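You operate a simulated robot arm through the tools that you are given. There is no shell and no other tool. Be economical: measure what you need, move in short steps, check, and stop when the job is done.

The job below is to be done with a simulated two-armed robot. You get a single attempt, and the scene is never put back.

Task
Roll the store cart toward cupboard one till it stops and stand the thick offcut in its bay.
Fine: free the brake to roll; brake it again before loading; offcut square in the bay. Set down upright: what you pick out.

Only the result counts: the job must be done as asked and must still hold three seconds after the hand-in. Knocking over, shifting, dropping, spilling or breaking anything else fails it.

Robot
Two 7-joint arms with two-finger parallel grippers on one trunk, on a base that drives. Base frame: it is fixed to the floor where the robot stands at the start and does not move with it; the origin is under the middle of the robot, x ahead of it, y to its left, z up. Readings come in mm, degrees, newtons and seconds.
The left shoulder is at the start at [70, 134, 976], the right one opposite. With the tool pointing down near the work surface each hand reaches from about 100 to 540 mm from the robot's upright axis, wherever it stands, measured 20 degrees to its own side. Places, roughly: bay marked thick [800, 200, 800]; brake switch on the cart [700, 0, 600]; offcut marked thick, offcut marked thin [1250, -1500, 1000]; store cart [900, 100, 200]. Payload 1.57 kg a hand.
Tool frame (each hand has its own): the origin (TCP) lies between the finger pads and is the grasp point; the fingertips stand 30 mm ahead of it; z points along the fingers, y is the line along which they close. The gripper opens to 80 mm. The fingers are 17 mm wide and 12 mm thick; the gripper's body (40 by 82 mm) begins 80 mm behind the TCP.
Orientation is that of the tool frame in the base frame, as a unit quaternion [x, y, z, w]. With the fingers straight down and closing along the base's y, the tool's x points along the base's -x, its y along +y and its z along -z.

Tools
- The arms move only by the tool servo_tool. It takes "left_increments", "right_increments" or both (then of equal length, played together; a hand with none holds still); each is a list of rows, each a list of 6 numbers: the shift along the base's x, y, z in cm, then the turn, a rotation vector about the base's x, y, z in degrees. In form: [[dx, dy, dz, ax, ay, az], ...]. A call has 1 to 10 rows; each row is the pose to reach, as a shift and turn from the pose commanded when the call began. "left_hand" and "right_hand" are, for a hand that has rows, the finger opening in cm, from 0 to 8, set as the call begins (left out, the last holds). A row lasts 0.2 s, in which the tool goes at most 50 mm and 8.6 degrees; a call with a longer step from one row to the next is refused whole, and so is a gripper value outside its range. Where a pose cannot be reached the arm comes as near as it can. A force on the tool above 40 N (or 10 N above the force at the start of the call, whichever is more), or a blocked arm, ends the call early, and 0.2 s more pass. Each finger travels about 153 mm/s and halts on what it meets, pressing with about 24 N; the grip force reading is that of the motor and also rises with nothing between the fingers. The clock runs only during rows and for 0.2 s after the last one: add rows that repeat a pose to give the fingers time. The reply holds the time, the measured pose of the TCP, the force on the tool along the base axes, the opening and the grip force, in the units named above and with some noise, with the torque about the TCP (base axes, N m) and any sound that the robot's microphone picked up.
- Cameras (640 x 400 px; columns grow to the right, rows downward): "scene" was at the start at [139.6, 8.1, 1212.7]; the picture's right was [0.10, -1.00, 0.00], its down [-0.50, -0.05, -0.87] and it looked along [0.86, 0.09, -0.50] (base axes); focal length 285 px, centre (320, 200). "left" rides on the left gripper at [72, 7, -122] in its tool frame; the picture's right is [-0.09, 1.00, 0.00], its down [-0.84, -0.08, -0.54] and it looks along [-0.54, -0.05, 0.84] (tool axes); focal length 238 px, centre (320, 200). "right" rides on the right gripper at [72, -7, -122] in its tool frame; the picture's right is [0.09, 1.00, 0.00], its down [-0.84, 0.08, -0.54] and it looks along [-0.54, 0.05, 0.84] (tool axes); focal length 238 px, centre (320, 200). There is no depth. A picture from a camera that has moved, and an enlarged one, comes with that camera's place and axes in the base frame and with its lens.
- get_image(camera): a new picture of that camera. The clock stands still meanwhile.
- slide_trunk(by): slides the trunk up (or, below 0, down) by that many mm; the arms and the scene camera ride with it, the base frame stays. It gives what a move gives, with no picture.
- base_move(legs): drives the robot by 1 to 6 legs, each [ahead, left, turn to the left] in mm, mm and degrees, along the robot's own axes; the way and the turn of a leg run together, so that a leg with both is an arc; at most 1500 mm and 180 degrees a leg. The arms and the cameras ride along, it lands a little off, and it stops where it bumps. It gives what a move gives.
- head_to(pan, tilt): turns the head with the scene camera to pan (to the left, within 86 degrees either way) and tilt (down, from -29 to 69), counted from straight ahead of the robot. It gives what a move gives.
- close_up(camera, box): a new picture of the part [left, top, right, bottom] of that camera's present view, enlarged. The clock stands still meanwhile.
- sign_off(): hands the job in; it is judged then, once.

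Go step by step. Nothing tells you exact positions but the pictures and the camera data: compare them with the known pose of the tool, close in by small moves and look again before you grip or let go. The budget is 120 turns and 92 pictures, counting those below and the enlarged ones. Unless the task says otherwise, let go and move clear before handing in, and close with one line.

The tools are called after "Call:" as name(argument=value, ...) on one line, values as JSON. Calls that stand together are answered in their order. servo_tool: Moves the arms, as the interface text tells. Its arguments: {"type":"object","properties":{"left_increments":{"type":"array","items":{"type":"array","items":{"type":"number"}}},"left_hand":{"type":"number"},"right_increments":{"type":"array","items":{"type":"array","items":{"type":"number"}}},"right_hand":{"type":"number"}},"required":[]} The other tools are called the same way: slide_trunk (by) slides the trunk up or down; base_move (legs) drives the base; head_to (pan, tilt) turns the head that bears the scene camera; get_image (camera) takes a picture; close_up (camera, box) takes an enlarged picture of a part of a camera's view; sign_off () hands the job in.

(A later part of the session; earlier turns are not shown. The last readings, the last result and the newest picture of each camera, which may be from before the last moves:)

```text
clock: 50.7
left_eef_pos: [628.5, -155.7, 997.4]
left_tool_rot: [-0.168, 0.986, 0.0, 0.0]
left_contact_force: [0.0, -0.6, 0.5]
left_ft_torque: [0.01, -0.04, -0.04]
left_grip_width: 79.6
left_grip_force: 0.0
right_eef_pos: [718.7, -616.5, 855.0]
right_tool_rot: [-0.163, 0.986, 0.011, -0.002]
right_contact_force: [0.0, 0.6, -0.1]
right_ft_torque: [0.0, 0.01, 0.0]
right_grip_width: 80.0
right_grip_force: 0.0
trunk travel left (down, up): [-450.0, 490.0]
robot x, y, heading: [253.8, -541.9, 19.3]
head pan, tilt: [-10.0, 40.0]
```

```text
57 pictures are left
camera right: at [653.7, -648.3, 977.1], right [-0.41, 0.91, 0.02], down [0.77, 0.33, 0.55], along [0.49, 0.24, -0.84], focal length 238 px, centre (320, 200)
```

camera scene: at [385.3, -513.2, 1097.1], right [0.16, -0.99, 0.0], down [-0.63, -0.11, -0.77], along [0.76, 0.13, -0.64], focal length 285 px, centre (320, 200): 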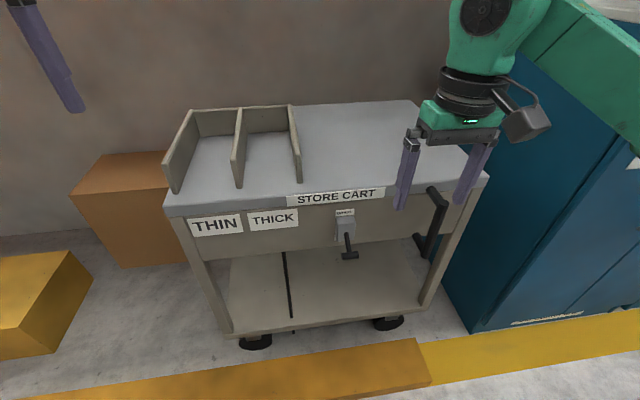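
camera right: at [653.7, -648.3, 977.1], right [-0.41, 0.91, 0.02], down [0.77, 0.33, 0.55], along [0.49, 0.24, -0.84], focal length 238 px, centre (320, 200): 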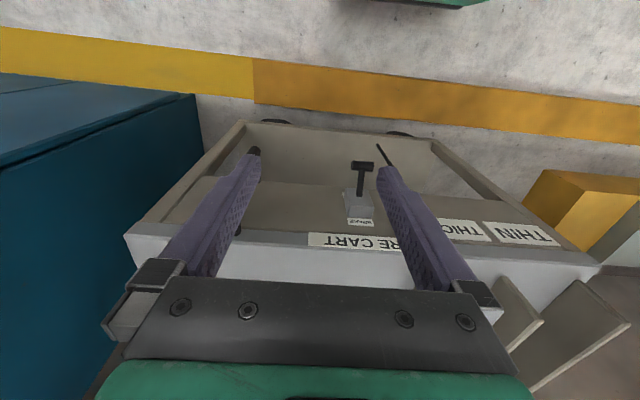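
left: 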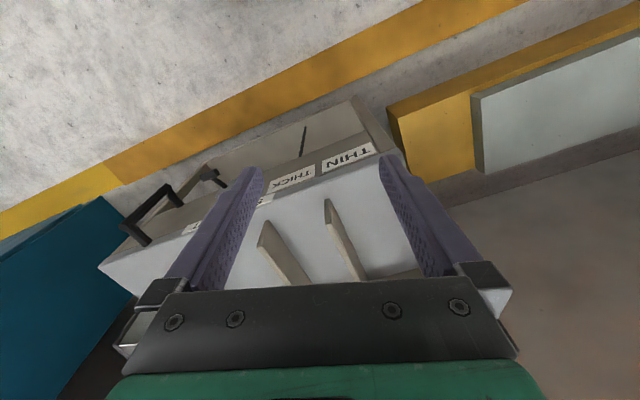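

The lever knob is at about [768, -514, 635]. I'll close the right hand and turn it to point forward, in front of and somewhat below the lever.

Call:
servo_tool(right_increments=[[-0.56, 0.69, -2, 2.64, -7.55, 0], [-1.11, 1.37, -4, 5.28, -15.1, 0], [-1.67, 2.06, -6, 7.92, -22.65, 0], [-2.23, 2.74, -8, 10.56, -30.2, 0], [-2.8, 3.43, -10, 13.2, -37.75, 0], [-3.34, 4.11, -12, 15.84, -45.3, 0], [-3.9, 4.8, -14, 18.48, -52.85, 0], [-4.46, 5.48, -16, 21.12, -60.4, 0], [-5.0, 6.17, -18, 23.76, -67.95, 0], [-5.57, 6.85, -20, 26.4, -75.5, 0]], right_hand=0)

Call:
get_image(camera="scene")

Call:
get_image(camera="right")

```text
clock: 52.9
left_eef_pos: [627.4, -154.1, 997.6]
left_tool_rot: [-0.167, 0.986, 0.0, 0.0]
left_contact_force: [-0.8, 0.4, 0.2]
left_ft_torque: [-0.03, -0.03, 0.01]
left_grip_width: 80.0
left_grip_force: 0.0
right_eef_pos: [641.2, -501.8, 676.8]
right_tool_rot: [-0.12, 0.906, 0.096, 0.395]
right_contact_force: [0.3, -0.3, -0.6]
right_ft_torque: [-0.01, -0.03, 0.0]
right_grip_width: 0.0
right_grip_force: 21.7
right hand out of reach, approached as far as the arm can: row 6, 7, 8, 9, 10
trunk travel left (down, up): [-450.0, 490.0]
robot x, y, heading: [256.0, -541.1, 19.3]
head pan, tilt: [-10.0, 40.0]
```

```text
56 pictures are left
camera scene: at [385.2, -512.7, 1097.2], right [0.16, -0.99, 0.0], down [-0.63, -0.11, -0.77], along [0.76, 0.12, -0.64], focal length 285 px, centre (320, 200)
```

scene: 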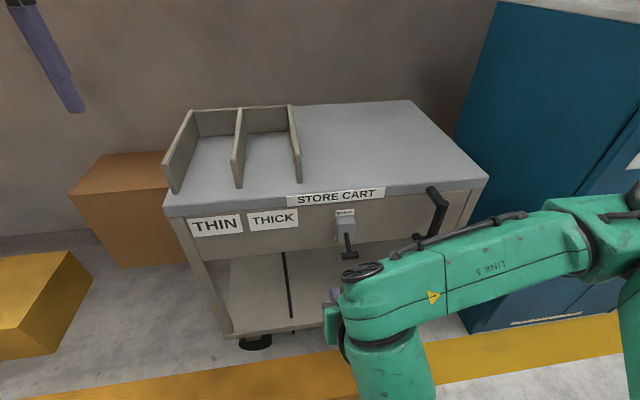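

```text
55 pictures are left
camera right: at [511.5, -550.1, 706.5], right [-0.35, 0.94, 0.01], down [0.15, 0.05, 0.99], along [0.92, 0.35, -0.16], focal length 238 px, centre (320, 200)
```

right: 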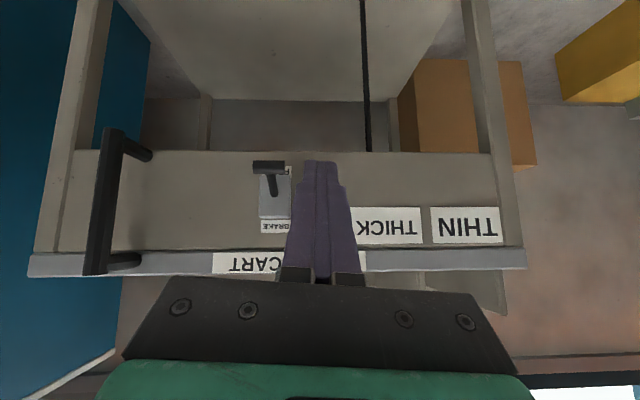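

The arm can only tilt to about 48° at this trunk height. I'll zoom in on the brake for labels, then lower the trunk so that the hand can point level.

Call:
close_up(camera="right", box=[230, 140, 330, 250])

Call:
slide_trunk(by=-200)

Call:
servo_tool(right_increments=[[0, 0, 3, 2.64, -7.55, 0], [0, 0, 6, 5.28, -15.1, 0], [0, 0, 9, 7.92, -22.65, 0], [0, 0, 12, 10.56, -30.2, 0]])

```text
3.64 times, centred on (280, 195) of right
camera zoom: at [511.5, -550.1, 706.5], right [-0.35, 0.94, 0.01], down [0.15, 0.05, 0.99], along [0.92, 0.35, -0.16], focal length 867 px, centre (466, 218)
```

zoom: 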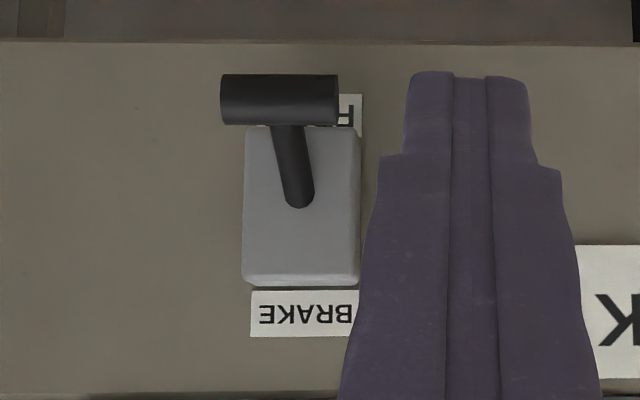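

```text
clock: 55.1
left_eef_pos: [627.7, -155.0, 797.3]
left_tool_rot: [-0.168, 0.986, 0.0, 0.001]
left_contact_force: [0.7, -0.4, -0.2]
left_ft_torque: [-0.02, 0.0, 0.0]
left_grip_width: 80.2
left_grip_force: 0.0
right_eef_pos: [640.6, -500.2, 477.7]
right_tool_rot: [-0.121, 0.906, 0.096, 0.393]
right_contact_force: [-0.7, -0.8, 0.0]
right_ft_torque: [-0.02, -0.01, 0.0]
right_grip_width: 0.2
right_grip_force: 21.2
trunk travel left (down, up): [-250.0, 690.0]
robot x, y, heading: [255.1, -544.0, 19.4]
head pan, tilt: [-10.0, 40.0]
```

```text
clock: 56.1
left_eef_pos: [624.9, -152.2, 797.7]
left_tool_rot: [-0.168, 0.986, -0.001, 0.002]
left_contact_force: [0.0, 1.6, -0.6]
left_ft_torque: [-0.08, -0.01, 0.0]
left_grip_width: 79.9
left_grip_force: 0.1
right_eef_pos: [645.4, -470.2, 598.8]
right_tool_rot: [-0.039, 0.779, 0.188, 0.597]
right_contact_force: [0.8, -0.6, 5.7]
right_ft_torque: [-0.14, 0.43, 0.04]
right_grip_width: 0.1
right_grip_force: 21.2
right hand out of reach, approached as far as the arm can: row 1, 2, 3, 4
trunk travel left (down, up): [-250.0, 690.0]
robot x, y, heading: [255.9, -545.8, 19.5]
head pan, tilt: [-10.0, 40.0]
```

The label below the lever starts with "F" (free), so up is braked. The hand is now almost level; let me see where it is relative to the lever.

Call:
get_image(camera="right")

Call:
get_image(camera="scene")

```text
53 pictures are left
camera right: at [516.2, -505.9, 555.8], right [-0.31, 0.94, 0.16], down [-0.28, -0.25, 0.93], along [0.91, 0.24, 0.34], focal length 238 px, centre (320, 200)
```

right: 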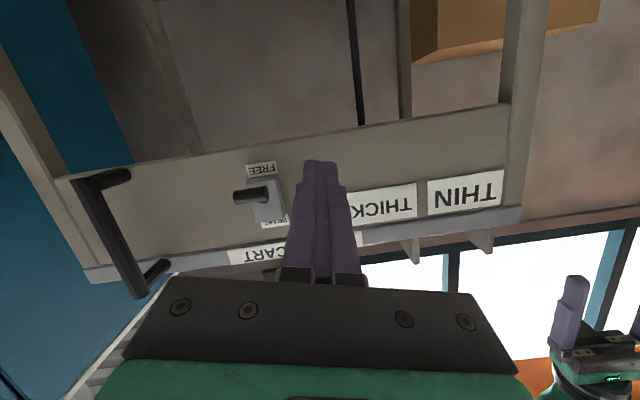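

```text
52 pictures are left
camera scene: at [386.9, -524.2, 903.9], right [0.01, -1.0, 0.0], down [-0.58, -0.01, -0.81], along [0.81, 0.01, -0.58], focal length 285 px, centre (320, 200)
```

scene: 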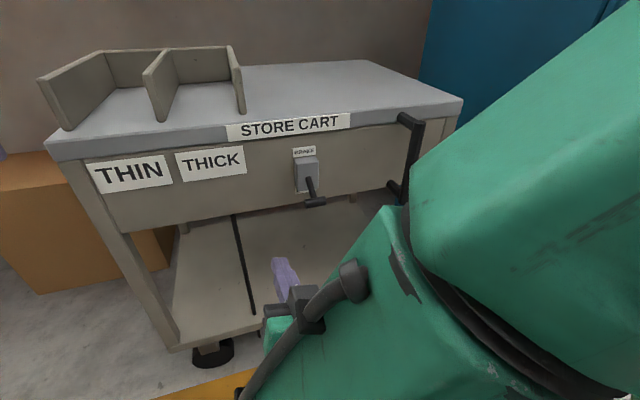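

Arm and head crowd each other here (the head got nudged), so I'll abandon the level approach. Instead I'll point the hand down again and pinch the T-bar by its two ends from above; first I undo the turn.

Call:
servo_tool(right_increments=[[0, 0, -3, -2.64, 7.55, 0], [0, 0, -6, -5.28, 15.1, 0], [0, 0, -9, -7.92, 22.65, 0], [0, 0, -12, -10.56, 30.2, 0]])

Call:
slide_trunk(by=200)

```text
clock: 56.4
left_eef_pos: [628.8, -155.1, 798.2]
left_tool_rot: [-0.167, 0.986, 0.0, 0.0]
left_contact_force: [0.4, 0.4, -0.6]
left_ft_torque: [-0.02, -0.04, 0.02]
left_grip_width: 80.0
left_grip_force: 0.0
right_eef_pos: [649.4, -471.3, 588.9]
right_tool_rot: [-0.05, 0.789, 0.18, 0.585]
right_contact_force: [0.5, -0.1, -0.2]
right_ft_torque: [-0.01, 0.02, -0.02]
right_grip_width: 0.0
right_grip_force: 21.3
trunk travel left (down, up): [-250.0, 690.0]
robot x, y, heading: [258.1, -546.1, 19.4]
head pan, tilt: [-10.0, 40.0]
stopped in row 1 (right hand): the arm was blocked; the commanded pose is now the measured one
```

```text
clock: 58.6
left_eef_pos: [627.7, -156.1, 997.1]
left_tool_rot: [-0.167, 0.986, 0.001, 0.0]
left_contact_force: [0.4, -0.1, 0.4]
left_ft_torque: [0.0, -0.01, -0.01]
left_grip_width: 80.1
left_grip_force: 0.0
right_eef_pos: [648.5, -470.7, 789.4]
right_tool_rot: [-0.049, 0.79, 0.18, 0.585]
right_contact_force: [-0.4, -0.4, 0.6]
right_ft_torque: [0.01, -0.01, 0.02]
right_grip_width: 0.0
right_grip_force: 21.5
trunk travel left (down, up): [-450.0, 490.0]
robot x, y, heading: [255.4, -542.2, 19.4]
head pan, tilt: [-10.0, 40.0]
```

Now turning the right hand back to pointing down while moving it right and up, in front of the cart.

Call:
servo_tool(right_increments=[[0.3, -0.7, 0.8, -3.4, 6.75, 1.04], [0.6, -1.4, 1.6, -6.8, 13.5, 2.08], [0.9, -2.2, 2.4, -10.2, 20.25, 3.12], [1.2, -2.9, 3.2, -13.6, 27, 4.16], [1.55, -3.6, 4.0, -17, 33.75, 5.2]])

Call:
servo_tool(right_increments=[[0.3, -0.7, 0.8, -3.4, 6.75, 1.04], [0.6, -1.4, 1.6, -6.8, 13.5, 2.08], [0.9, -2.2, 2.4, -10.2, 20.25, 3.12], [1.2, -2.9, 3.2, -13.6, 27, 4.16], [1.55, -3.6, 4.0, -17, 33.75, 5.2]], right_hand=8)

Call:
get_image(camera="right")

Call:
get_image(camera="scene")

```text
clock: 59.8
left_eef_pos: [629.8, -154.5, 997.4]
left_tool_rot: [-0.168, 0.986, 0.001, 0.0]
left_contact_force: [-0.8, -0.3, 0.5]
left_ft_torque: [0.0, 0.01, 0.0]
left_grip_width: 79.9
left_grip_force: 0.1
right_eef_pos: [664.4, -506.5, 830.5]
right_tool_rot: [-0.115, 0.939, 0.097, 0.31]
right_contact_force: [0.2, -0.1, 0.4]
right_ft_torque: [-0.02, -0.06, -0.02]
right_grip_width: 0.0
right_grip_force: 21.2
trunk travel left (down, up): [-450.0, 490.0]
robot x, y, heading: [254.6, -541.0, 19.4]
head pan, tilt: [-10.0, 40.0]
```

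```text
clock: 61.0
left_eef_pos: [629.4, -154.7, 997.5]
left_tool_rot: [-0.167, 0.986, 0.001, 0.0]
left_contact_force: [0.0, -0.2, 0.6]
left_ft_torque: [0.0, 0.05, 0.02]
left_grip_width: 80.0
left_grip_force: 0.1
right_eef_pos: [680.8, -542.1, 870.8]
right_tool_rot: [-0.169, 0.986, 0.002, 0.001]
right_contact_force: [0.0, 0.5, 0.1]
right_ft_torque: [0.01, 0.0, 0.02]
right_grip_width: 80.0
right_grip_force: 0.0
trunk travel left (down, up): [-450.0, 490.0]
robot x, y, heading: [254.0, -540.9, 19.4]
head pan, tilt: [-10.0, 40.0]
```

```text
51 pictures are left
camera right: at [615.3, -572.4, 993.8], right [-0.42, 0.91, 0.0], down [0.76, 0.35, 0.54], along [0.49, 0.23, -0.84], focal length 238 px, centre (320, 200)
```

right: 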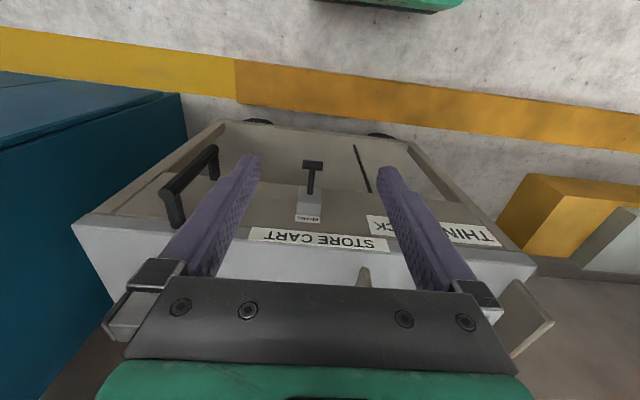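

```text
50 pictures are left
camera scene: at [386.1, -513.1, 1097.0], right [0.16, -0.99, 0.0], down [-0.63, -0.11, -0.77], along [0.76, 0.12, -0.64], focal length 285 px, centre (320, 200)
```

scene: 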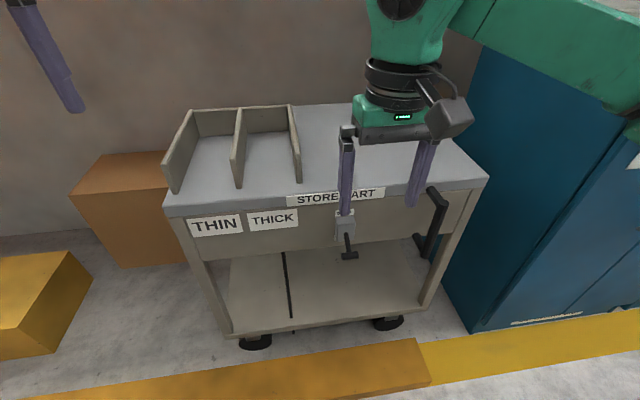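

Knob located at [767, -515, 635]. Moving over it with open fingers, then lowering around the T-bar's ends, stopping short first.

Call:
servo_tool(right_increments=[[4.3, 1.3, 0, 0, 0, 0], [8.6, 2.65, 0, 0, 0, 0], [8.6, 2.65, -4.5, 0, 0, 0], [8.6, 2.65, -9, 0, 0, 0], [8.6, 2.65, -13.5, 0, 0, 0], [8.6, 2.65, -17, 0, 0, 0], [8.6, 2.65, -17, 0, 0, 0]])

Call:
get_image(camera="right")

```text
clock: 62.6
left_eef_pos: [629.4, -154.6, 997.8]
left_tool_rot: [-0.167, 0.986, 0.0, 0.0]
left_contact_force: [-0.1, -0.3, -0.4]
left_ft_torque: [0.0, -0.02, 0.0]
left_grip_width: 80.1
left_grip_force: 0.0
right_eef_pos: [766.5, -515.7, 698.5]
right_tool_rot: [-0.168, 0.986, 0.003, 0.003]
right_contact_force: [-0.1, 0.2, 0.3]
right_ft_torque: [0.02, -0.03, 0.01]
right_grip_width: 80.0
right_grip_force: 0.0
trunk travel left (down, up): [-450.0, 490.0]
robot x, y, heading: [254.6, -541.9, 19.5]
head pan, tilt: [-10.0, 40.0]
```

```text
49 pictures are left
camera right: at [700.7, -546.5, 821.6], right [-0.42, 0.91, 0.0], down [0.76, 0.35, 0.55], along [0.5, 0.23, -0.84], focal length 238 px, centre (320, 200)
```

right: 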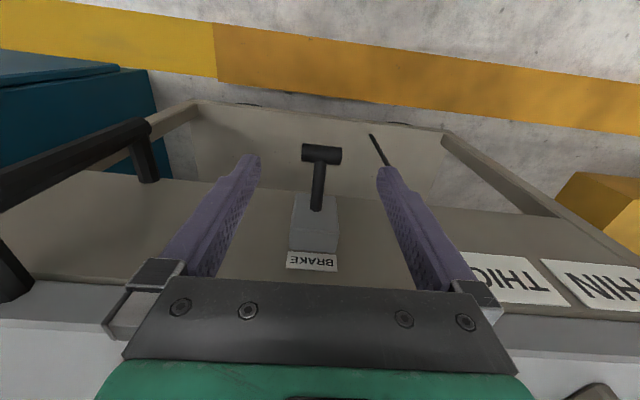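

Aligned. Lowering around the T-bar and pinching its ends.

Call:
servo_tool(right_increments=[[0.2, 0.1, -3, 0, 0, 0], [0.2, 0.1, -6.2, 0, 0, 0], [0.2, 0.1, -6.2, 0, 0, 0]])

Call:
servo_tool(right_increments=[[0, 0, 0, 0, 0, 0], [0, 0, 0, 0, 0, 0], [0, 0, 0, 0, 0, 0]], right_hand=2)

Call:
get_image(camera="right")

```text
clock: 63.4
left_eef_pos: [628.3, -154.6, 998.6]
left_tool_rot: [-0.168, 0.986, 0.0, 0.001]
left_contact_force: [-0.1, 0.2, -0.9]
left_ft_torque: [0.02, 0.0, 0.01]
left_grip_width: 79.7
left_grip_force: 0.0
right_eef_pos: [768.7, -514.2, 638.7]
right_tool_rot: [-0.168, 0.986, 0.003, 0.002]
right_contact_force: [-0.2, -0.1, -0.6]
right_ft_torque: [0.01, -0.02, -0.01]
right_grip_width: 79.8
right_grip_force: 0.0
trunk travel left (down, up): [-450.0, 490.0]
robot x, y, heading: [256.0, -544.2, 19.3]
head pan, tilt: [-10.0, 40.0]
```

```text
clock: 64.2
left_eef_pos: [629.1, -153.1, 997.5]
left_tool_rot: [-0.168, 0.986, -0.001, 0.001]
left_contact_force: [-1.2, 0.1, -0.1]
left_ft_torque: [-0.04, 0.03, 0.01]
left_grip_width: 80.1
left_grip_force: 0.1
right_eef_pos: [768.2, -512.8, 638.7]
right_tool_rot: [-0.169, 0.986, 0.002, 0.001]
right_contact_force: [-3.9, 10.0, -2.3]
right_ft_torque: [0.36, 0.26, -0.26]
right_grip_width: 34.2
right_grip_force: 41.7
trunk travel left (down, up): [-450.0, 490.0]
robot x, y, heading: [250.3, -545.2, 19.6]
head pan, tilt: [-10.0, 40.0]
```

```text
48 pictures are left
camera right: at [703.1, -543.7, 760.7], right [-0.42, 0.91, 0.0], down [0.76, 0.35, 0.55], along [0.49, 0.23, -0.84], focal length 238 px, centre (320, 200)
```

right: 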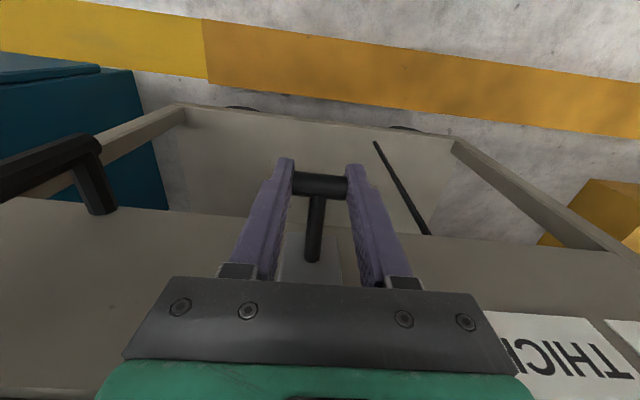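

T-bar is pinched (34 mm). Lifting along the lever's arc.

Call:
servo_tool(right_increments=[[-0.2, -0.1, 1.2, 0, 0, 0], [-0.35, -0.12, 2.3, 0, 0, 0], [-0.2, -0.1, 3.4, 0, 0, 0], [0, 0, 4.4, 0, 0, 0], [0.1, 0, 5.0, 0, 0, 0]])

Call:
get_image(camera="right")

Call:
get_image(camera="scene")

```text
clock: 65.4
left_eef_pos: [629.0, -151.8, 996.6]
left_tool_rot: [-0.168, 0.986, -0.001, -0.001]
left_contact_force: [-0.1, -0.6, 0.5]
left_ft_torque: [0.0, 0.0, 0.01]
left_grip_width: 79.9
left_grip_force: 0.1
right_eef_pos: [767.7, -512.4, 687.0]
right_tool_rot: [-0.17, 0.985, 0.0, -0.002]
right_contact_force: [-12.0, 17.9, -18.2]
right_ft_torque: [-0.84, 1.31, -0.68]
right_grip_width: 33.9
right_grip_force: 39.7
trunk travel left (down, up): [-450.0, 490.0]
robot x, y, heading: [251.2, -540.6, 19.2]
head pan, tilt: [-10.0, 40.0]
```

```text
47 pictures are left
camera right: at [703.1, -543.0, 809.7], right [-0.42, 0.91, 0.0], down [0.76, 0.35, 0.54], along [0.49, 0.23, -0.84], focal length 238 px, centre (320, 200)
```

right: 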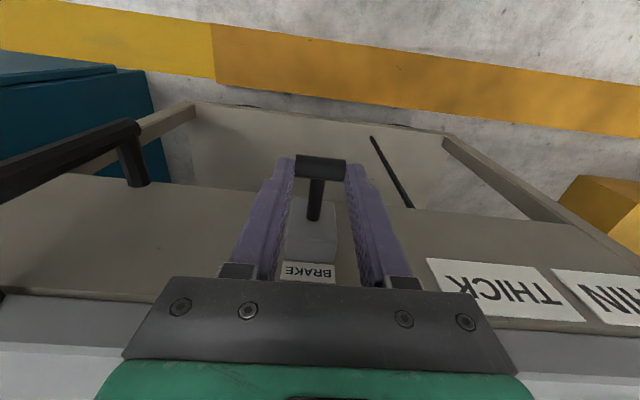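

```text
46 pictures are left
camera scene: at [386.3, -510.3, 1096.6], right [0.16, -0.99, 0.0], down [-0.64, -0.11, -0.77], along [0.76, 0.12, -0.64], focal length 285 px, centre (320, 200)
```

scene: 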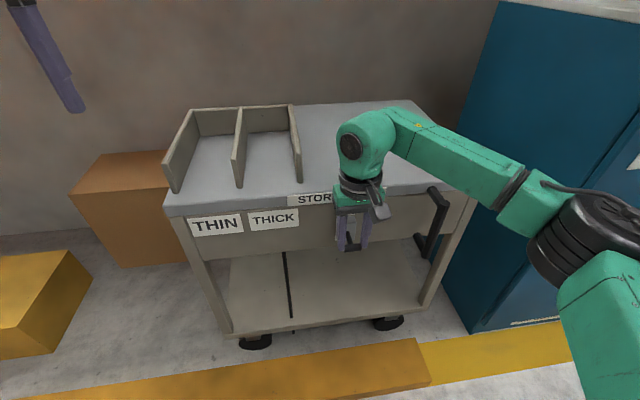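

The lever seems to be up at its end stop. Opening and lifting away to check.

Call:
servo_tool(right_increments=[[0, 0, 0, 0, 0, 0], [0, 0, 0, 0, 0, 0]], right_hand=8)

Call:
servo_tool(right_increments=[[0, 0, 4, 0, 0, 0], [0, 0, 8, 0, 0, 0], [0, 0, 12, 0, 0, 0], [0, 0, 16, 0, 0, 0]])

Call:
close_up(camera="scene", box=[260, 150, 480, 290])

Call:
get_image(camera="right")

```text
clock: 66.0
left_eef_pos: [628.2, -155.4, 997.0]
left_tool_rot: [-0.167, 0.986, 0.0, 0.0]
left_contact_force: [0.3, -0.5, 0.3]
left_ft_torque: [-0.01, 0.01, 0.02]
left_grip_width: 80.1
left_grip_force: 0.0
right_eef_pos: [768.0, -516.1, 689.6]
right_tool_rot: [-0.169, 0.986, 0.001, 0.002]
right_contact_force: [-0.5, 0.8, -0.2]
right_ft_torque: [0.0, 0.01, 0.03]
right_grip_width: 79.8
right_grip_force: 0.2
trunk travel left (down, up): [-450.0, 490.0]
robot x, y, heading: [254.1, -545.0, 19.5]
head pan, tilt: [-10.0, 40.0]
```

```text
clock: 67.0
left_eef_pos: [627.4, -155.6, 998.0]
left_tool_rot: [-0.167, 0.986, 0.0, 0.001]
left_contact_force: [0.2, -0.3, 0.5]
left_ft_torque: [0.0, 0.0, 0.0]
left_grip_width: 80.0
left_grip_force: 0.0
right_eef_pos: [770.4, -517.6, 849.1]
right_tool_rot: [-0.168, 0.986, 0.003, 0.002]
right_contact_force: [0.0, -0.4, 1.0]
right_ft_torque: [0.04, -0.04, -0.02]
right_grip_width: 80.1
right_grip_force: 0.1
trunk travel left (down, up): [-450.0, 490.0]
robot x, y, heading: [253.5, -542.4, 19.2]
head pan, tilt: [-10.0, 40.0]
```

```text
2.86 times, centred on (370, 220) of scene
camera zoom: at [384.7, -513.1, 1097.2], right [0.16, -0.99, 0.0], down [-0.63, -0.11, -0.77], along [0.76, 0.12, -0.64], focal length 815 px, centre (177, 143)
```

zoom: 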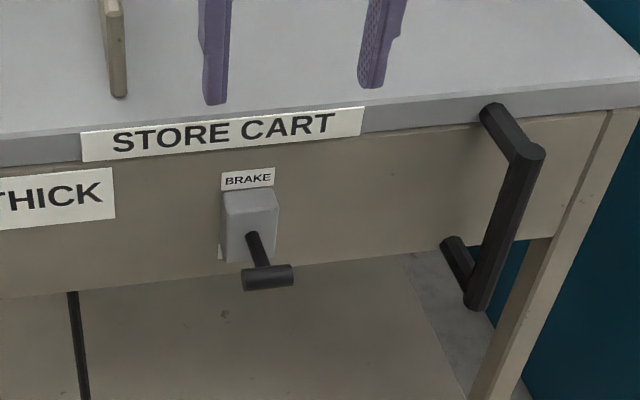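

```text
44 pictures are left
camera right: at [703.6, -546.9, 970.4], right [-0.42, 0.91, 0.0], down [0.76, 0.35, 0.55], along [0.5, 0.23, -0.84], focal length 238 px, centre (320, 200)
```

right: 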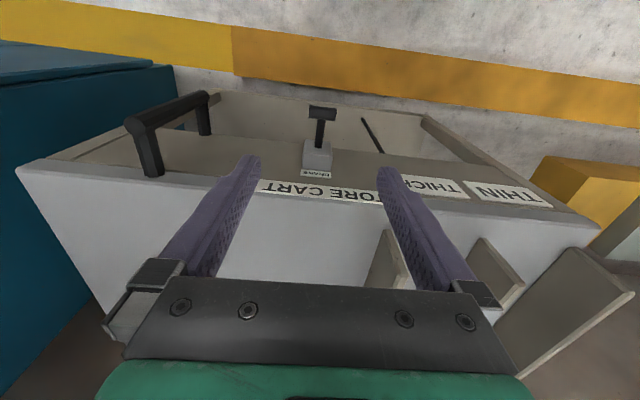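

The lever is well up, but I'm not sure that it's fully at its top stop. Zooming from the right camera.

Call:
close_up(camera="right", box=[270, 85, 370, 195])

Call:
close_up(camera="scene", box=[310, 190, 400, 260])

```text
3.64 times, centred on (320, 140) of right
camera zoom: at [703.6, -546.9, 970.4], right [-0.42, 0.91, 0.0], down [0.76, 0.35, 0.55], along [0.5, 0.23, -0.84], focal length 867 px, centre (320, 418)
```

zoom: 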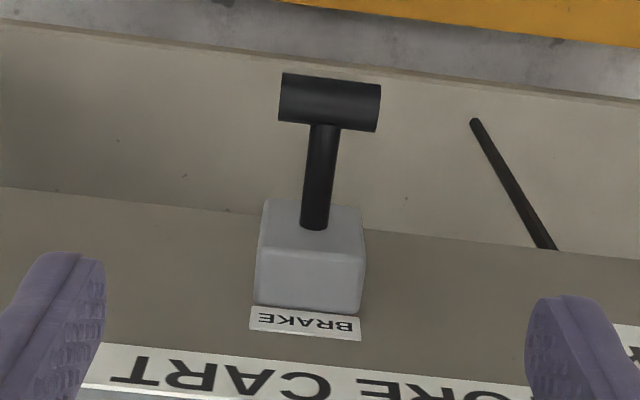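

```text
5.71 times, centred on (355, 225) of scene
camera zoom: at [384.7, -513.1, 1097.2], right [0.16, -0.99, 0.0], down [-0.63, -0.11, -0.77], along [0.76, 0.12, -0.64], focal length 1631 px, centre (120, 57)
```

zoom: 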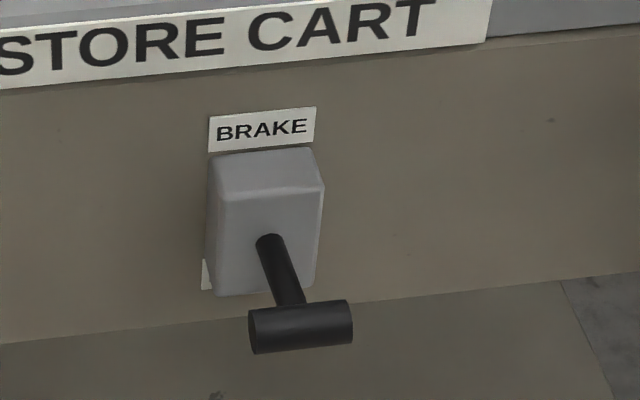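

The lever is only about 10° above level versus about 25° at the start, so the pinch slipped. I'll pinch it again and lift more slowly.

Call:
servo_tool(right_increments=[[0, 0.1, -4.5, 0, 0, 0], [0, 0.1, -9, 0, 0, 0], [0, 0.1, -13.5, 0, 0, 0], [0, 0.1, -18, 0, 0, 0], [0, 0.1, -20, 0, 0, 0], [0, 0.1, -20, 0, 0, 0]])

Call:
servo_tool(right_increments=[[0, 0, 0, 0, 0, 0], [0, 0, 0, 0, 0, 0], [0, 0, 0, 0, 0, 0], [0, 0, 0, 0, 0, 0]], right_hand=0)

Call:
servo_tool(right_increments=[[0, 0, 0.3, 0, 0, 0], [0, 0, 0.6, 0, 0, 0], [0, 0, 0.9, 0, 0, 0], [0, 0, 1.2, 0, 0, 0], [0, 0, 1.5, 0, 0, 0], [0.1, 0, 1.8, 0, 0, 0], [0.15, 0, 2.1, 0, 0, 0], [0.2, 0, 2.4, 0, 0, 0], [0.2, 0, 2.7, 0, 0, 0], [0.2, 0, 3.0, 0, 0, 0]])

Call:
get_image(camera="right")

```text
clock: 68.4
left_eef_pos: [628.9, -154.6, 996.9]
left_tool_rot: [-0.167, 0.986, 0.0, 0.0]
left_contact_force: [-0.3, -0.2, -0.3]
left_ft_torque: [0.0, 0.02, 0.0]
left_grip_width: 79.9
left_grip_force: 0.1
right_eef_pos: [770.2, -515.7, 645.8]
right_tool_rot: [-0.169, 0.986, 0.002, 0.002]
right_contact_force: [-0.2, -0.1, -0.5]
right_ft_torque: [0.03, 0.01, 0.01]
right_grip_width: 80.3
right_grip_force: 0.1
trunk travel left (down, up): [-450.0, 490.0]
robot x, y, heading: [255.8, -545.3, 19.3]
head pan, tilt: [-10.0, 40.0]
```

```text
clock: 69.4
left_eef_pos: [627.3, -153.4, 996.9]
left_tool_rot: [-0.168, 0.986, -0.002, 0.0]
left_contact_force: [1.1, 0.0, 0.1]
left_ft_torque: [-0.01, 0.0, 0.0]
left_grip_width: 80.4
left_grip_force: 0.2
right_eef_pos: [769.7, -512.0, 648.0]
right_tool_rot: [-0.169, 0.986, 0.002, 0.001]
right_contact_force: [-5.4, 13.1, -3.5]
right_ft_torque: [0.1, 0.22, -0.35]
right_grip_width: 34.4
right_grip_force: 41.9
trunk travel left (down, up): [-450.0, 490.0]
robot x, y, heading: [254.7, -542.6, 19.5]
head pan, tilt: [-10.0, 40.0]
```

```text
clock: 71.6
left_eef_pos: [631.4, -152.0, 994.9]
left_tool_rot: [-0.168, 0.986, -0.001, -0.001]
left_contact_force: [-0.4, 0.3, -0.6]
left_ft_torque: [0.0, 0.02, 0.0]
left_grip_width: 79.7
left_grip_force: 0.1
right_eef_pos: [773.2, -511.2, 674.9]
right_tool_rot: [-0.17, 0.985, 0.001, -0.001]
right_contact_force: [-4.6, 19.3, -29.7]
right_ft_torque: [-0.15, -0.02, -0.6]
right_grip_width: 34.2
right_grip_force: 41.6
trunk travel left (down, up): [-450.0, 490.0]
robot x, y, heading: [256.9, -542.3, 19.3]
head pan, tilt: [-10.0, 40.0]
```

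```text
41 pictures are left
camera right: at [707.9, -541.6, 798.3], right [-0.42, 0.91, 0.0], down [0.76, 0.35, 0.54], along [0.49, 0.23, -0.84], focal length 238 px, centre (320, 200)
```

right: 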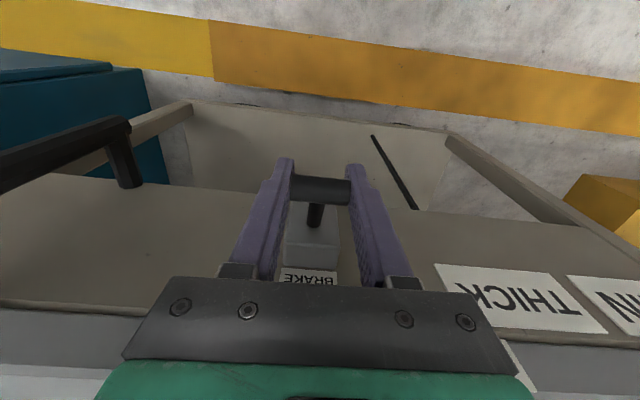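

The lever is resisting at about 30 N and rides higher now. I'll lift slightly more, then release and check.

Call:
servo_tool(right_increments=[[0, 0, 0.3, 0, 0, 0], [0, 0, 0.6, 0, 0, 0], [0, 0, 0.9, 0, 0, 0]])

Call:
servo_tool(right_increments=[[0, 0, 0, 0, 0, 0], [0, 0, 0, 0, 0, 0], [0, 0, 0, 0, 0, 0]], right_hand=8)

Call:
servo_tool(right_increments=[[0, 0, 4, 0, 0, 0], [0, 0, 8, 0, 0, 0], [0, 0, 12, 0, 0, 0], [0, 0, 16, 0, 0, 0], [0, 0, 18, 0, 0, 0]])

Call:
close_up(camera="scene", box=[310, 190, 400, 260])

Call:
close_up(camera="right", box=[270, 85, 370, 195])

```text
clock: 72.4
left_eef_pos: [631.6, -151.9, 994.7]
left_tool_rot: [-0.168, 0.986, -0.001, -0.001]
left_contact_force: [0.2, 0.3, -1.1]
left_ft_torque: [0.02, 0.01, 0.02]
left_grip_width: 80.1
left_grip_force: 0.1
right_eef_pos: [772.2, -511.4, 685.4]
right_tool_rot: [-0.17, 0.986, 0.001, 0.0]
right_contact_force: [-8.0, 20.8, -30.6]
right_ft_torque: [-0.19, -0.02, -0.4]
right_grip_width: 34.1
right_grip_force: 42.2
trunk travel left (down, up): [-450.0, 490.0]
robot x, y, heading: [257.3, -546.4, 19.2]
head pan, tilt: [-10.0, 40.0]
```

```text
clock: 73.2
left_eef_pos: [629.2, -155.3, 997.5]
left_tool_rot: [-0.167, 0.986, 0.0, 0.0]
left_contact_force: [0.1, -0.3, -0.7]
left_ft_torque: [0.02, 0.0, 0.01]
left_grip_width: 79.6
left_grip_force: 0.1
right_eef_pos: [771.3, -514.0, 687.2]
right_tool_rot: [-0.168, 0.986, 0.001, 0.002]
right_contact_force: [0.3, -0.4, 0.5]
right_ft_torque: [0.0, -0.02, -0.03]
right_grip_width: 80.0
right_grip_force: 0.1
trunk travel left (down, up): [-450.0, 490.0]
robot x, y, heading: [254.7, -544.0, 19.2]
head pan, tilt: [-10.0, 40.0]
```

```text
clock: 74.4
left_eef_pos: [628.4, -155.9, 997.7]
left_tool_rot: [-0.169, 0.986, 0.0, 0.0]
left_contact_force: [-0.1, 0.7, 0.0]
left_ft_torque: [0.0, -0.02, 0.03]
left_grip_width: 79.8
left_grip_force: 0.0
right_eef_pos: [771.0, -513.7, 868.0]
right_tool_rot: [-0.169, 0.986, 0.002, 0.003]
right_contact_force: [-0.2, -0.2, 0.3]
right_ft_torque: [0.01, 0.0, 0.02]
right_grip_width: 80.1
right_grip_force: 0.0
trunk travel left (down, up): [-450.0, 490.0]
robot x, y, heading: [256.7, -542.7, 19.7]
head pan, tilt: [-10.0, 40.0]
```

```text
5.71 times, centred on (355, 225) of scene
camera zoom: at [385.1, -513.2, 1097.1], right [0.16, -0.99, 0.0], down [-0.63, -0.1, -0.77], along [0.76, 0.12, -0.64], focal length 1631 px, centre (120, 57)
```

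zoom: 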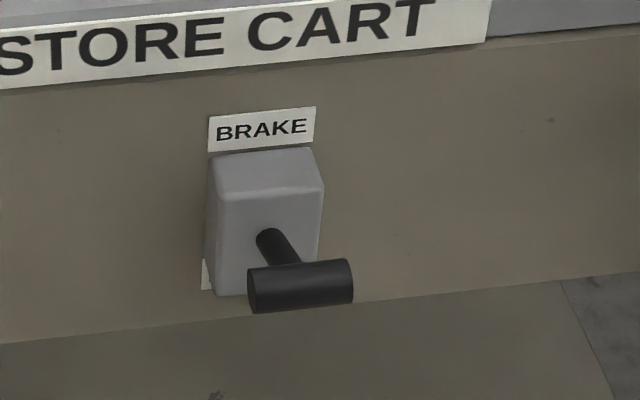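

```text
3.64 times, centred on (320, 140) of right
camera zoom: at [705.2, -544.0, 990.3], right [-0.42, 0.91, 0.0], down [0.76, 0.35, 0.55], along [0.49, 0.23, -0.84], focal length 867 px, centre (320, 418)
```

zoom: 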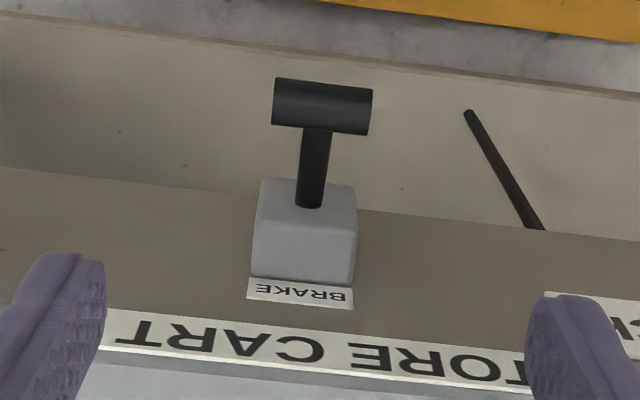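

The lever is back at its upper "BRAKE" position. Now the offcut: raise the trunk, drive right in front of cupboard one, and look.

Call:
slide_trunk(by=400)

Call:
base_move(legs=[[0, -1050, 0]])

Call:
head_to(pan=0, tilt=35)

Call:
get_image(camera="scene")

Call:
get_image(camera="right")

```text
clock: 78.2
left_eef_pos: [617.7, -156.2, 1376.7]
left_tool_rot: [-0.163, 0.986, 0.002, -0.025]
left_contact_force: [-0.6, -0.1, -0.4]
left_ft_torque: [0.01, 0.02, 0.03]
left_grip_width: 79.9
left_grip_force: 0.0
right_eef_pos: [758.1, -513.7, 1271.4]
right_tool_rot: [-0.17, 0.985, 0.002, 0.008]
right_contact_force: [0.4, 0.4, 0.2]
right_ft_torque: [-0.01, -0.04, 0.0]
right_grip_width: 79.9
right_grip_force: 0.0
trunk travel left (down, up): [-850.0, 90.0]
robot x, y, heading: [255.1, -542.8, 19.3]
head pan, tilt: [-10.0, 40.0]
```

```text
clock: 80.2
left_eef_pos: [663.5, -198.2, 1376.9]
left_tool_rot: [-0.305, 0.952, -0.002, -0.03]
left_contact_force: [0.3, -0.6, 0.4]
left_ft_torque: [0.05, -0.03, -0.04]
left_grip_width: 79.9
left_grip_force: 0.1
right_eef_pos: [897.5, -512.7, 1267.2]
right_tool_rot: [-0.298, 0.955, 0.004, 0.0]
right_contact_force: [-0.3, -0.4, -0.5]
right_ft_torque: [0.04, -0.03, 0.0]
right_grip_width: 80.0
right_grip_force: 0.0
trunk travel left (down, up): [-850.0, 90.0]
robot x, y, heading: [397.3, -676.1, 35.0]
head pan, tilt: [-10.0, 40.0]
stopped in leg 1: the robot was blocked; the commanded pose is now the measured one
```

```text
clock: 81.0
left_eef_pos: [664.9, -197.3, 1375.3]
left_tool_rot: [-0.304, 0.952, -0.002, -0.027]
left_contact_force: [-0.1, 0.4, -0.7]
left_ft_torque: [0.03, -0.02, 0.05]
left_grip_width: 79.9
left_grip_force: 0.0
right_eef_pos: [898.8, -510.4, 1264.0]
right_tool_rot: [-0.299, 0.954, 0.003, -0.002]
right_contact_force: [-0.1, 0.0, -0.4]
right_ft_torque: [0.01, -0.01, 0.0]
right_grip_width: 80.0
right_grip_force: 0.1
trunk travel left (down, up): [-850.0, 90.0]
robot x, y, heading: [401.7, -675.1, 34.6]
head pan, tilt: [0.0, 35.0]
```

```text
38 pictures are left
camera scene: at [515.7, -590.6, 1503.9], right [0.57, -0.82, 0.0], down [-0.47, -0.33, -0.82], along [0.67, 0.46, -0.58], focal length 285 px, centre (320, 200)
```

scene: 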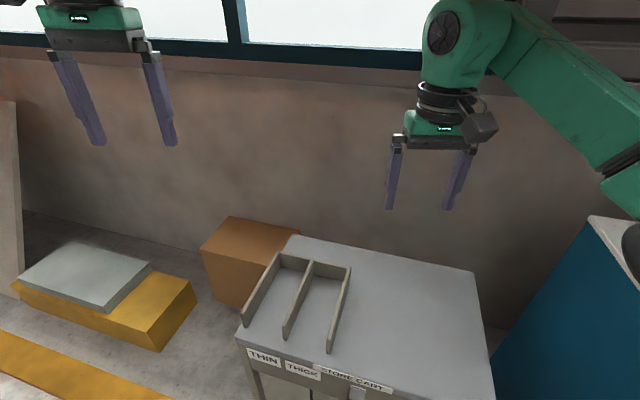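

```text
37 pictures are left
camera right: at [843.5, -558.9, 1386.9], right [-0.64, 0.77, 0.01], down [0.65, 0.54, 0.54], along [0.41, 0.35, -0.84], focal length 238 px, centre (320, 200)
```

right: 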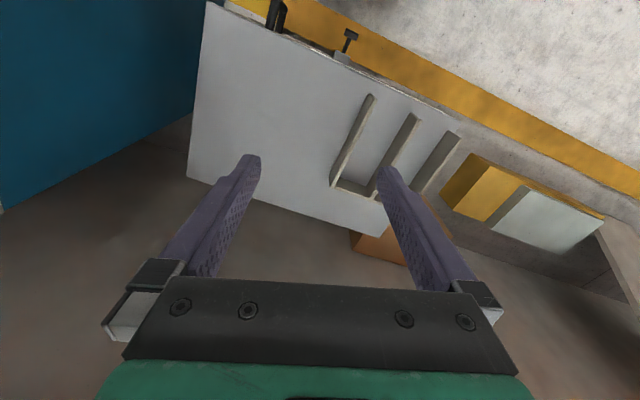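

The drive got blocked and the robot turned; something at the raised arm's height on the right must be in the way. Let me look right before moving.

Call:
head_to(pan=-70, tilt=10)

Call:
get_image(camera="scene")

```text
clock: 82.4
left_eef_pos: [665.2, -197.8, 1376.0]
left_tool_rot: [-0.303, 0.953, -0.002, -0.027]
left_contact_force: [-0.3, -0.6, -0.6]
left_ft_torque: [-0.01, 0.04, -0.02]
left_grip_width: 79.9
left_grip_force: 0.1
right_eef_pos: [897.2, -511.8, 1263.3]
right_tool_rot: [-0.3, 0.954, 0.003, -0.001]
right_contact_force: [-0.1, 0.3, -0.9]
right_ft_torque: [-0.01, -0.01, 0.03]
right_grip_width: 80.0
right_grip_force: 0.1
trunk travel left (down, up): [-850.0, 90.0]
robot x, y, heading: [395.8, -678.1, 34.8]
head pan, tilt: [-70.0, 10.0]
```

```text
36 pictures are left
camera scene: at [519.4, -694.1, 1544.6], right [-0.58, -0.82, 0.01], down [-0.14, 0.09, -0.99], along [0.8, -0.57, -0.17], focal length 285 px, centre (320, 200)
```

scene: 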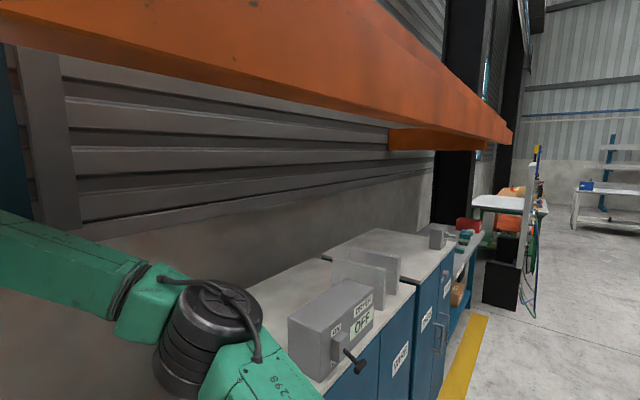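

When the trunk rose, the left hand ended 20 mm short and tilted: the left arm caught on something overhead. I'll lower the trunk somewhat, lower the left hand, back away, and straighten up.

Call:
slide_trunk(by=-150)

Call:
servo_tool(left_increments=[[0, 0, -4, 0, 0, 0], [0, 0, -8, 0, 0, 0], [0, 0, -12, 0, 0, 0], [0, 0, -15, 0, 0, 0]])

Call:
head_to(pan=40, tilt=0)

Call:
get_image(camera="scene")

```text
clock: 84.1
left_eef_pos: [662.6, -203.7, 1229.9]
left_tool_rot: [-0.303, 0.953, 0.0, -0.025]
left_contact_force: [0.0, -0.6, 0.3]
left_ft_torque: [0.01, 0.0, 0.01]
left_grip_width: 80.0
left_grip_force: 0.2
right_eef_pos: [895.9, -519.4, 1117.1]
right_tool_rot: [-0.299, 0.954, 0.005, 0.0]
right_contact_force: [-1.0, 0.1, 0.1]
right_ft_torque: [-0.01, 0.01, 0.0]
right_grip_width: 80.0
right_grip_force: 0.1
trunk travel left (down, up): [-700.0, 240.0]
robot x, y, heading: [404.9, -674.0, 34.6]
head pan, tilt: [-70.0, 10.0]
```

```text
clock: 85.1
left_eef_pos: [662.1, -203.8, 1079.2]
left_tool_rot: [-0.304, 0.952, 0.0, -0.025]
left_contact_force: [-1.0, -0.2, -0.4]
left_ft_torque: [-0.02, 0.01, -0.03]
left_grip_width: 80.0
left_grip_force: 0.1
right_eef_pos: [895.0, -516.9, 1116.5]
right_tool_rot: [-0.299, 0.954, 0.005, 0.0]
right_contact_force: [-0.4, -0.5, 0.0]
right_ft_torque: [0.03, 0.01, 0.02]
right_grip_width: 80.0
right_grip_force: 0.0
trunk travel left (down, up): [-700.0, 240.0]
robot x, y, heading: [397.9, -677.8, 34.6]
head pan, tilt: [-70.0, 10.0]
```

```text
clock: 87.0
left_eef_pos: [663.1, -205.4, 1078.8]
left_tool_rot: [-0.303, 0.953, 0.001, -0.025]
left_contact_force: [0.4, 0.0, 0.4]
left_ft_torque: [0.02, 0.01, 0.01]
left_grip_width: 80.3
left_grip_force: 0.0
right_eef_pos: [896.1, -518.3, 1116.0]
right_tool_rot: [-0.299, 0.954, 0.006, 0.0]
right_contact_force: [0.5, 0.0, 0.1]
right_ft_torque: [0.02, -0.03, -0.01]
right_grip_width: 79.7
right_grip_force: 0.1
trunk travel left (down, up): [-700.0, 240.0]
robot x, y, heading: [400.3, -675.8, 34.7]
head pan, tilt: [40.0, 0.0]
```

```text
35 pictures are left
camera scene: at [465.0, -561.7, 1410.8], right [0.96, -0.26, 0.0], down [0.0, 0.0, -1.0], along [0.26, 0.96, 0.0], focal length 285 px, centre (320, 200)
```

scene: 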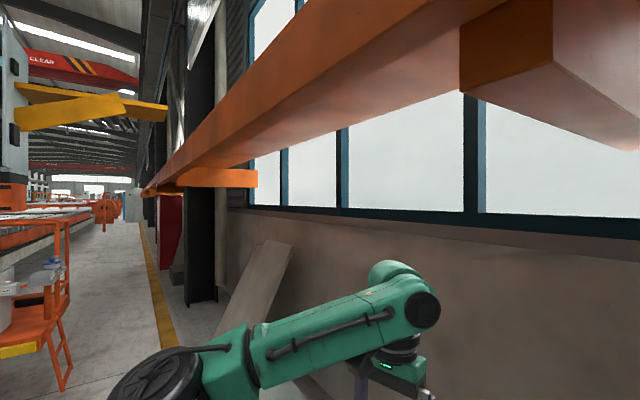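

An orange beam runs overhead along the wall (underside about z 1600); the left arm hit that. With the trunk lower it's clear. I'll back off, straighten and drive right in front of cupboard one.

Call:
base_move(legs=[[-250, 0, 0], [0, 0, -15.3], [0, -855, 0]])

Call:
head_to(pan=-10, tilt=25)

Call:
get_image(camera="scene")

```text
clock: 93.9
left_eef_pos: [854.8, -1241.9, 1079.5]
left_tool_rot: [-0.173, 0.985, 0.004, -0.025]
left_contact_force: [0.5, -0.1, 0.3]
left_ft_torque: [0.02, -0.01, 0.0]
left_grip_width: 79.9
left_grip_force: 0.1
right_eef_pos: [995.6, -1605.4, 1116.1]
right_tool_rot: [-0.168, 0.986, 0.006, 0.001]
right_contact_force: [0.0, -1.2, 0.3]
right_ft_torque: [0.01, 0.01, -0.02]
right_grip_width: 80.1
right_grip_force: 0.0
trunk travel left (down, up): [-700.0, 240.0]
robot x, y, heading: [475.6, -1628.5, 19.5]
head pan, tilt: [40.0, 0.0]
```

```text
clock: 95.0
left_eef_pos: [855.4, -1241.9, 1078.8]
left_tool_rot: [-0.173, 0.985, 0.003, -0.026]
left_contact_force: [0.3, -0.5, -0.1]
left_ft_torque: [0.0, 0.0, -0.01]
left_grip_width: 80.1
left_grip_force: 0.0
right_eef_pos: [995.7, -1607.0, 1115.4]
right_tool_rot: [-0.168, 0.986, 0.005, 0.001]
right_contact_force: [-0.1, 0.0, 0.3]
right_ft_torque: [0.02, 0.01, -0.01]
right_grip_width: 79.8
right_grip_force: 0.1
trunk travel left (down, up): [-700.0, 240.0]
robot x, y, heading: [476.3, -1624.5, 19.5]
head pan, tilt: [-10.0, 25.0]
```

```text
34 pictures are left
camera scene: at [614.5, -1595.9, 1370.5], right [0.16, -0.99, 0.0], down [-0.42, -0.07, -0.91], along [0.89, 0.15, -0.42], focal length 285 px, centre (320, 200)
```

scene: 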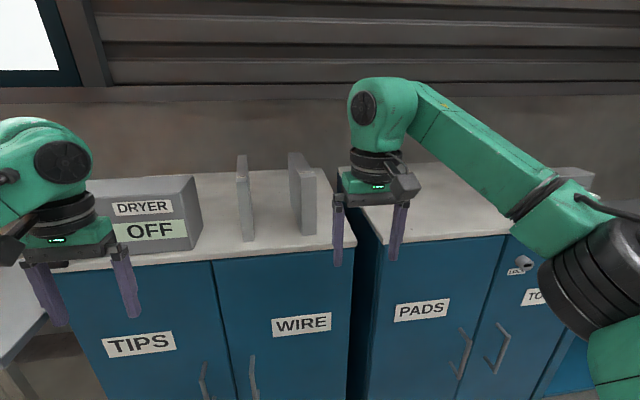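

I'm in front of the cupboards; the thin and thick offcuts stand beside the dryer. I'll raise the left hand clear and take close views to locate the thick one.

Call:
servo_tool(left_increments=[[-2, -1, 4, 0, 0, 0], [-4, -2, 8, 0, 0, 0], [-6, -3, 12, 0, 0, 0]])

Call:
close_up(camera="scene", box=[180, 130, 380, 260])

Call:
get_image(camera="right")

```text
clock: 95.8
left_eef_pos: [795.4, -1275.2, 1200.6]
left_tool_rot: [-0.171, 0.985, 0.005, -0.026]
left_contact_force: [-0.5, -0.4, 0.0]
left_ft_torque: [0.01, -0.01, 0.02]
left_grip_width: 80.0
left_grip_force: 0.1
right_eef_pos: [995.0, -1608.5, 1116.4]
right_tool_rot: [-0.168, 0.986, 0.006, 0.002]
right_contact_force: [0.2, -0.3, -0.3]
right_ft_torque: [0.0, -0.02, 0.01]
right_grip_width: 80.0
right_grip_force: 0.1
trunk travel left (down, up): [-700.0, 240.0]
robot x, y, heading: [476.9, -1624.9, 19.5]
head pan, tilt: [-10.0, 25.0]
```

```text
3.08 times, centred on (280, 195) of scene
camera zoom: at [613.3, -1597.9, 1370.6], right [0.16, -0.99, 0.0], down [-0.42, -0.07, -0.91], along [0.89, 0.15, -0.42], focal length 878 px, centre (443, 215)
```

zoom: 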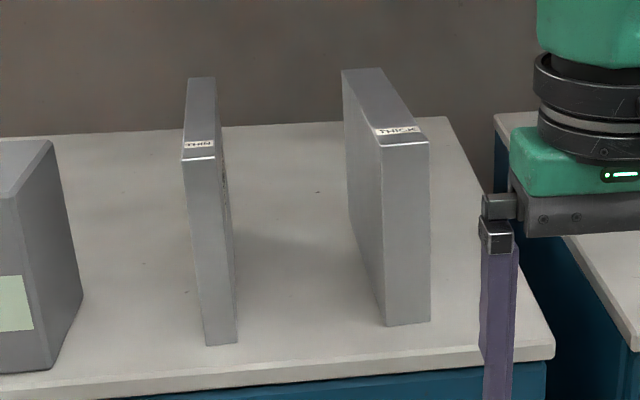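

```text
32 pictures are left
camera right: at [930.1, -1639.7, 1238.7], right [-0.42, 0.91, 0.01], down [0.76, 0.34, 0.55], along [0.49, 0.24, -0.84], focal length 238 px, centre (320, 200)
```

right: 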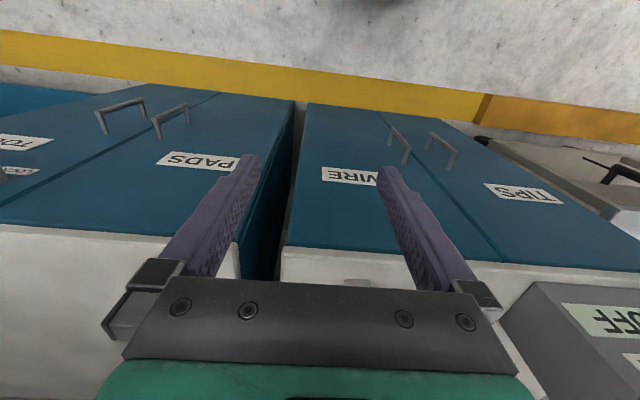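

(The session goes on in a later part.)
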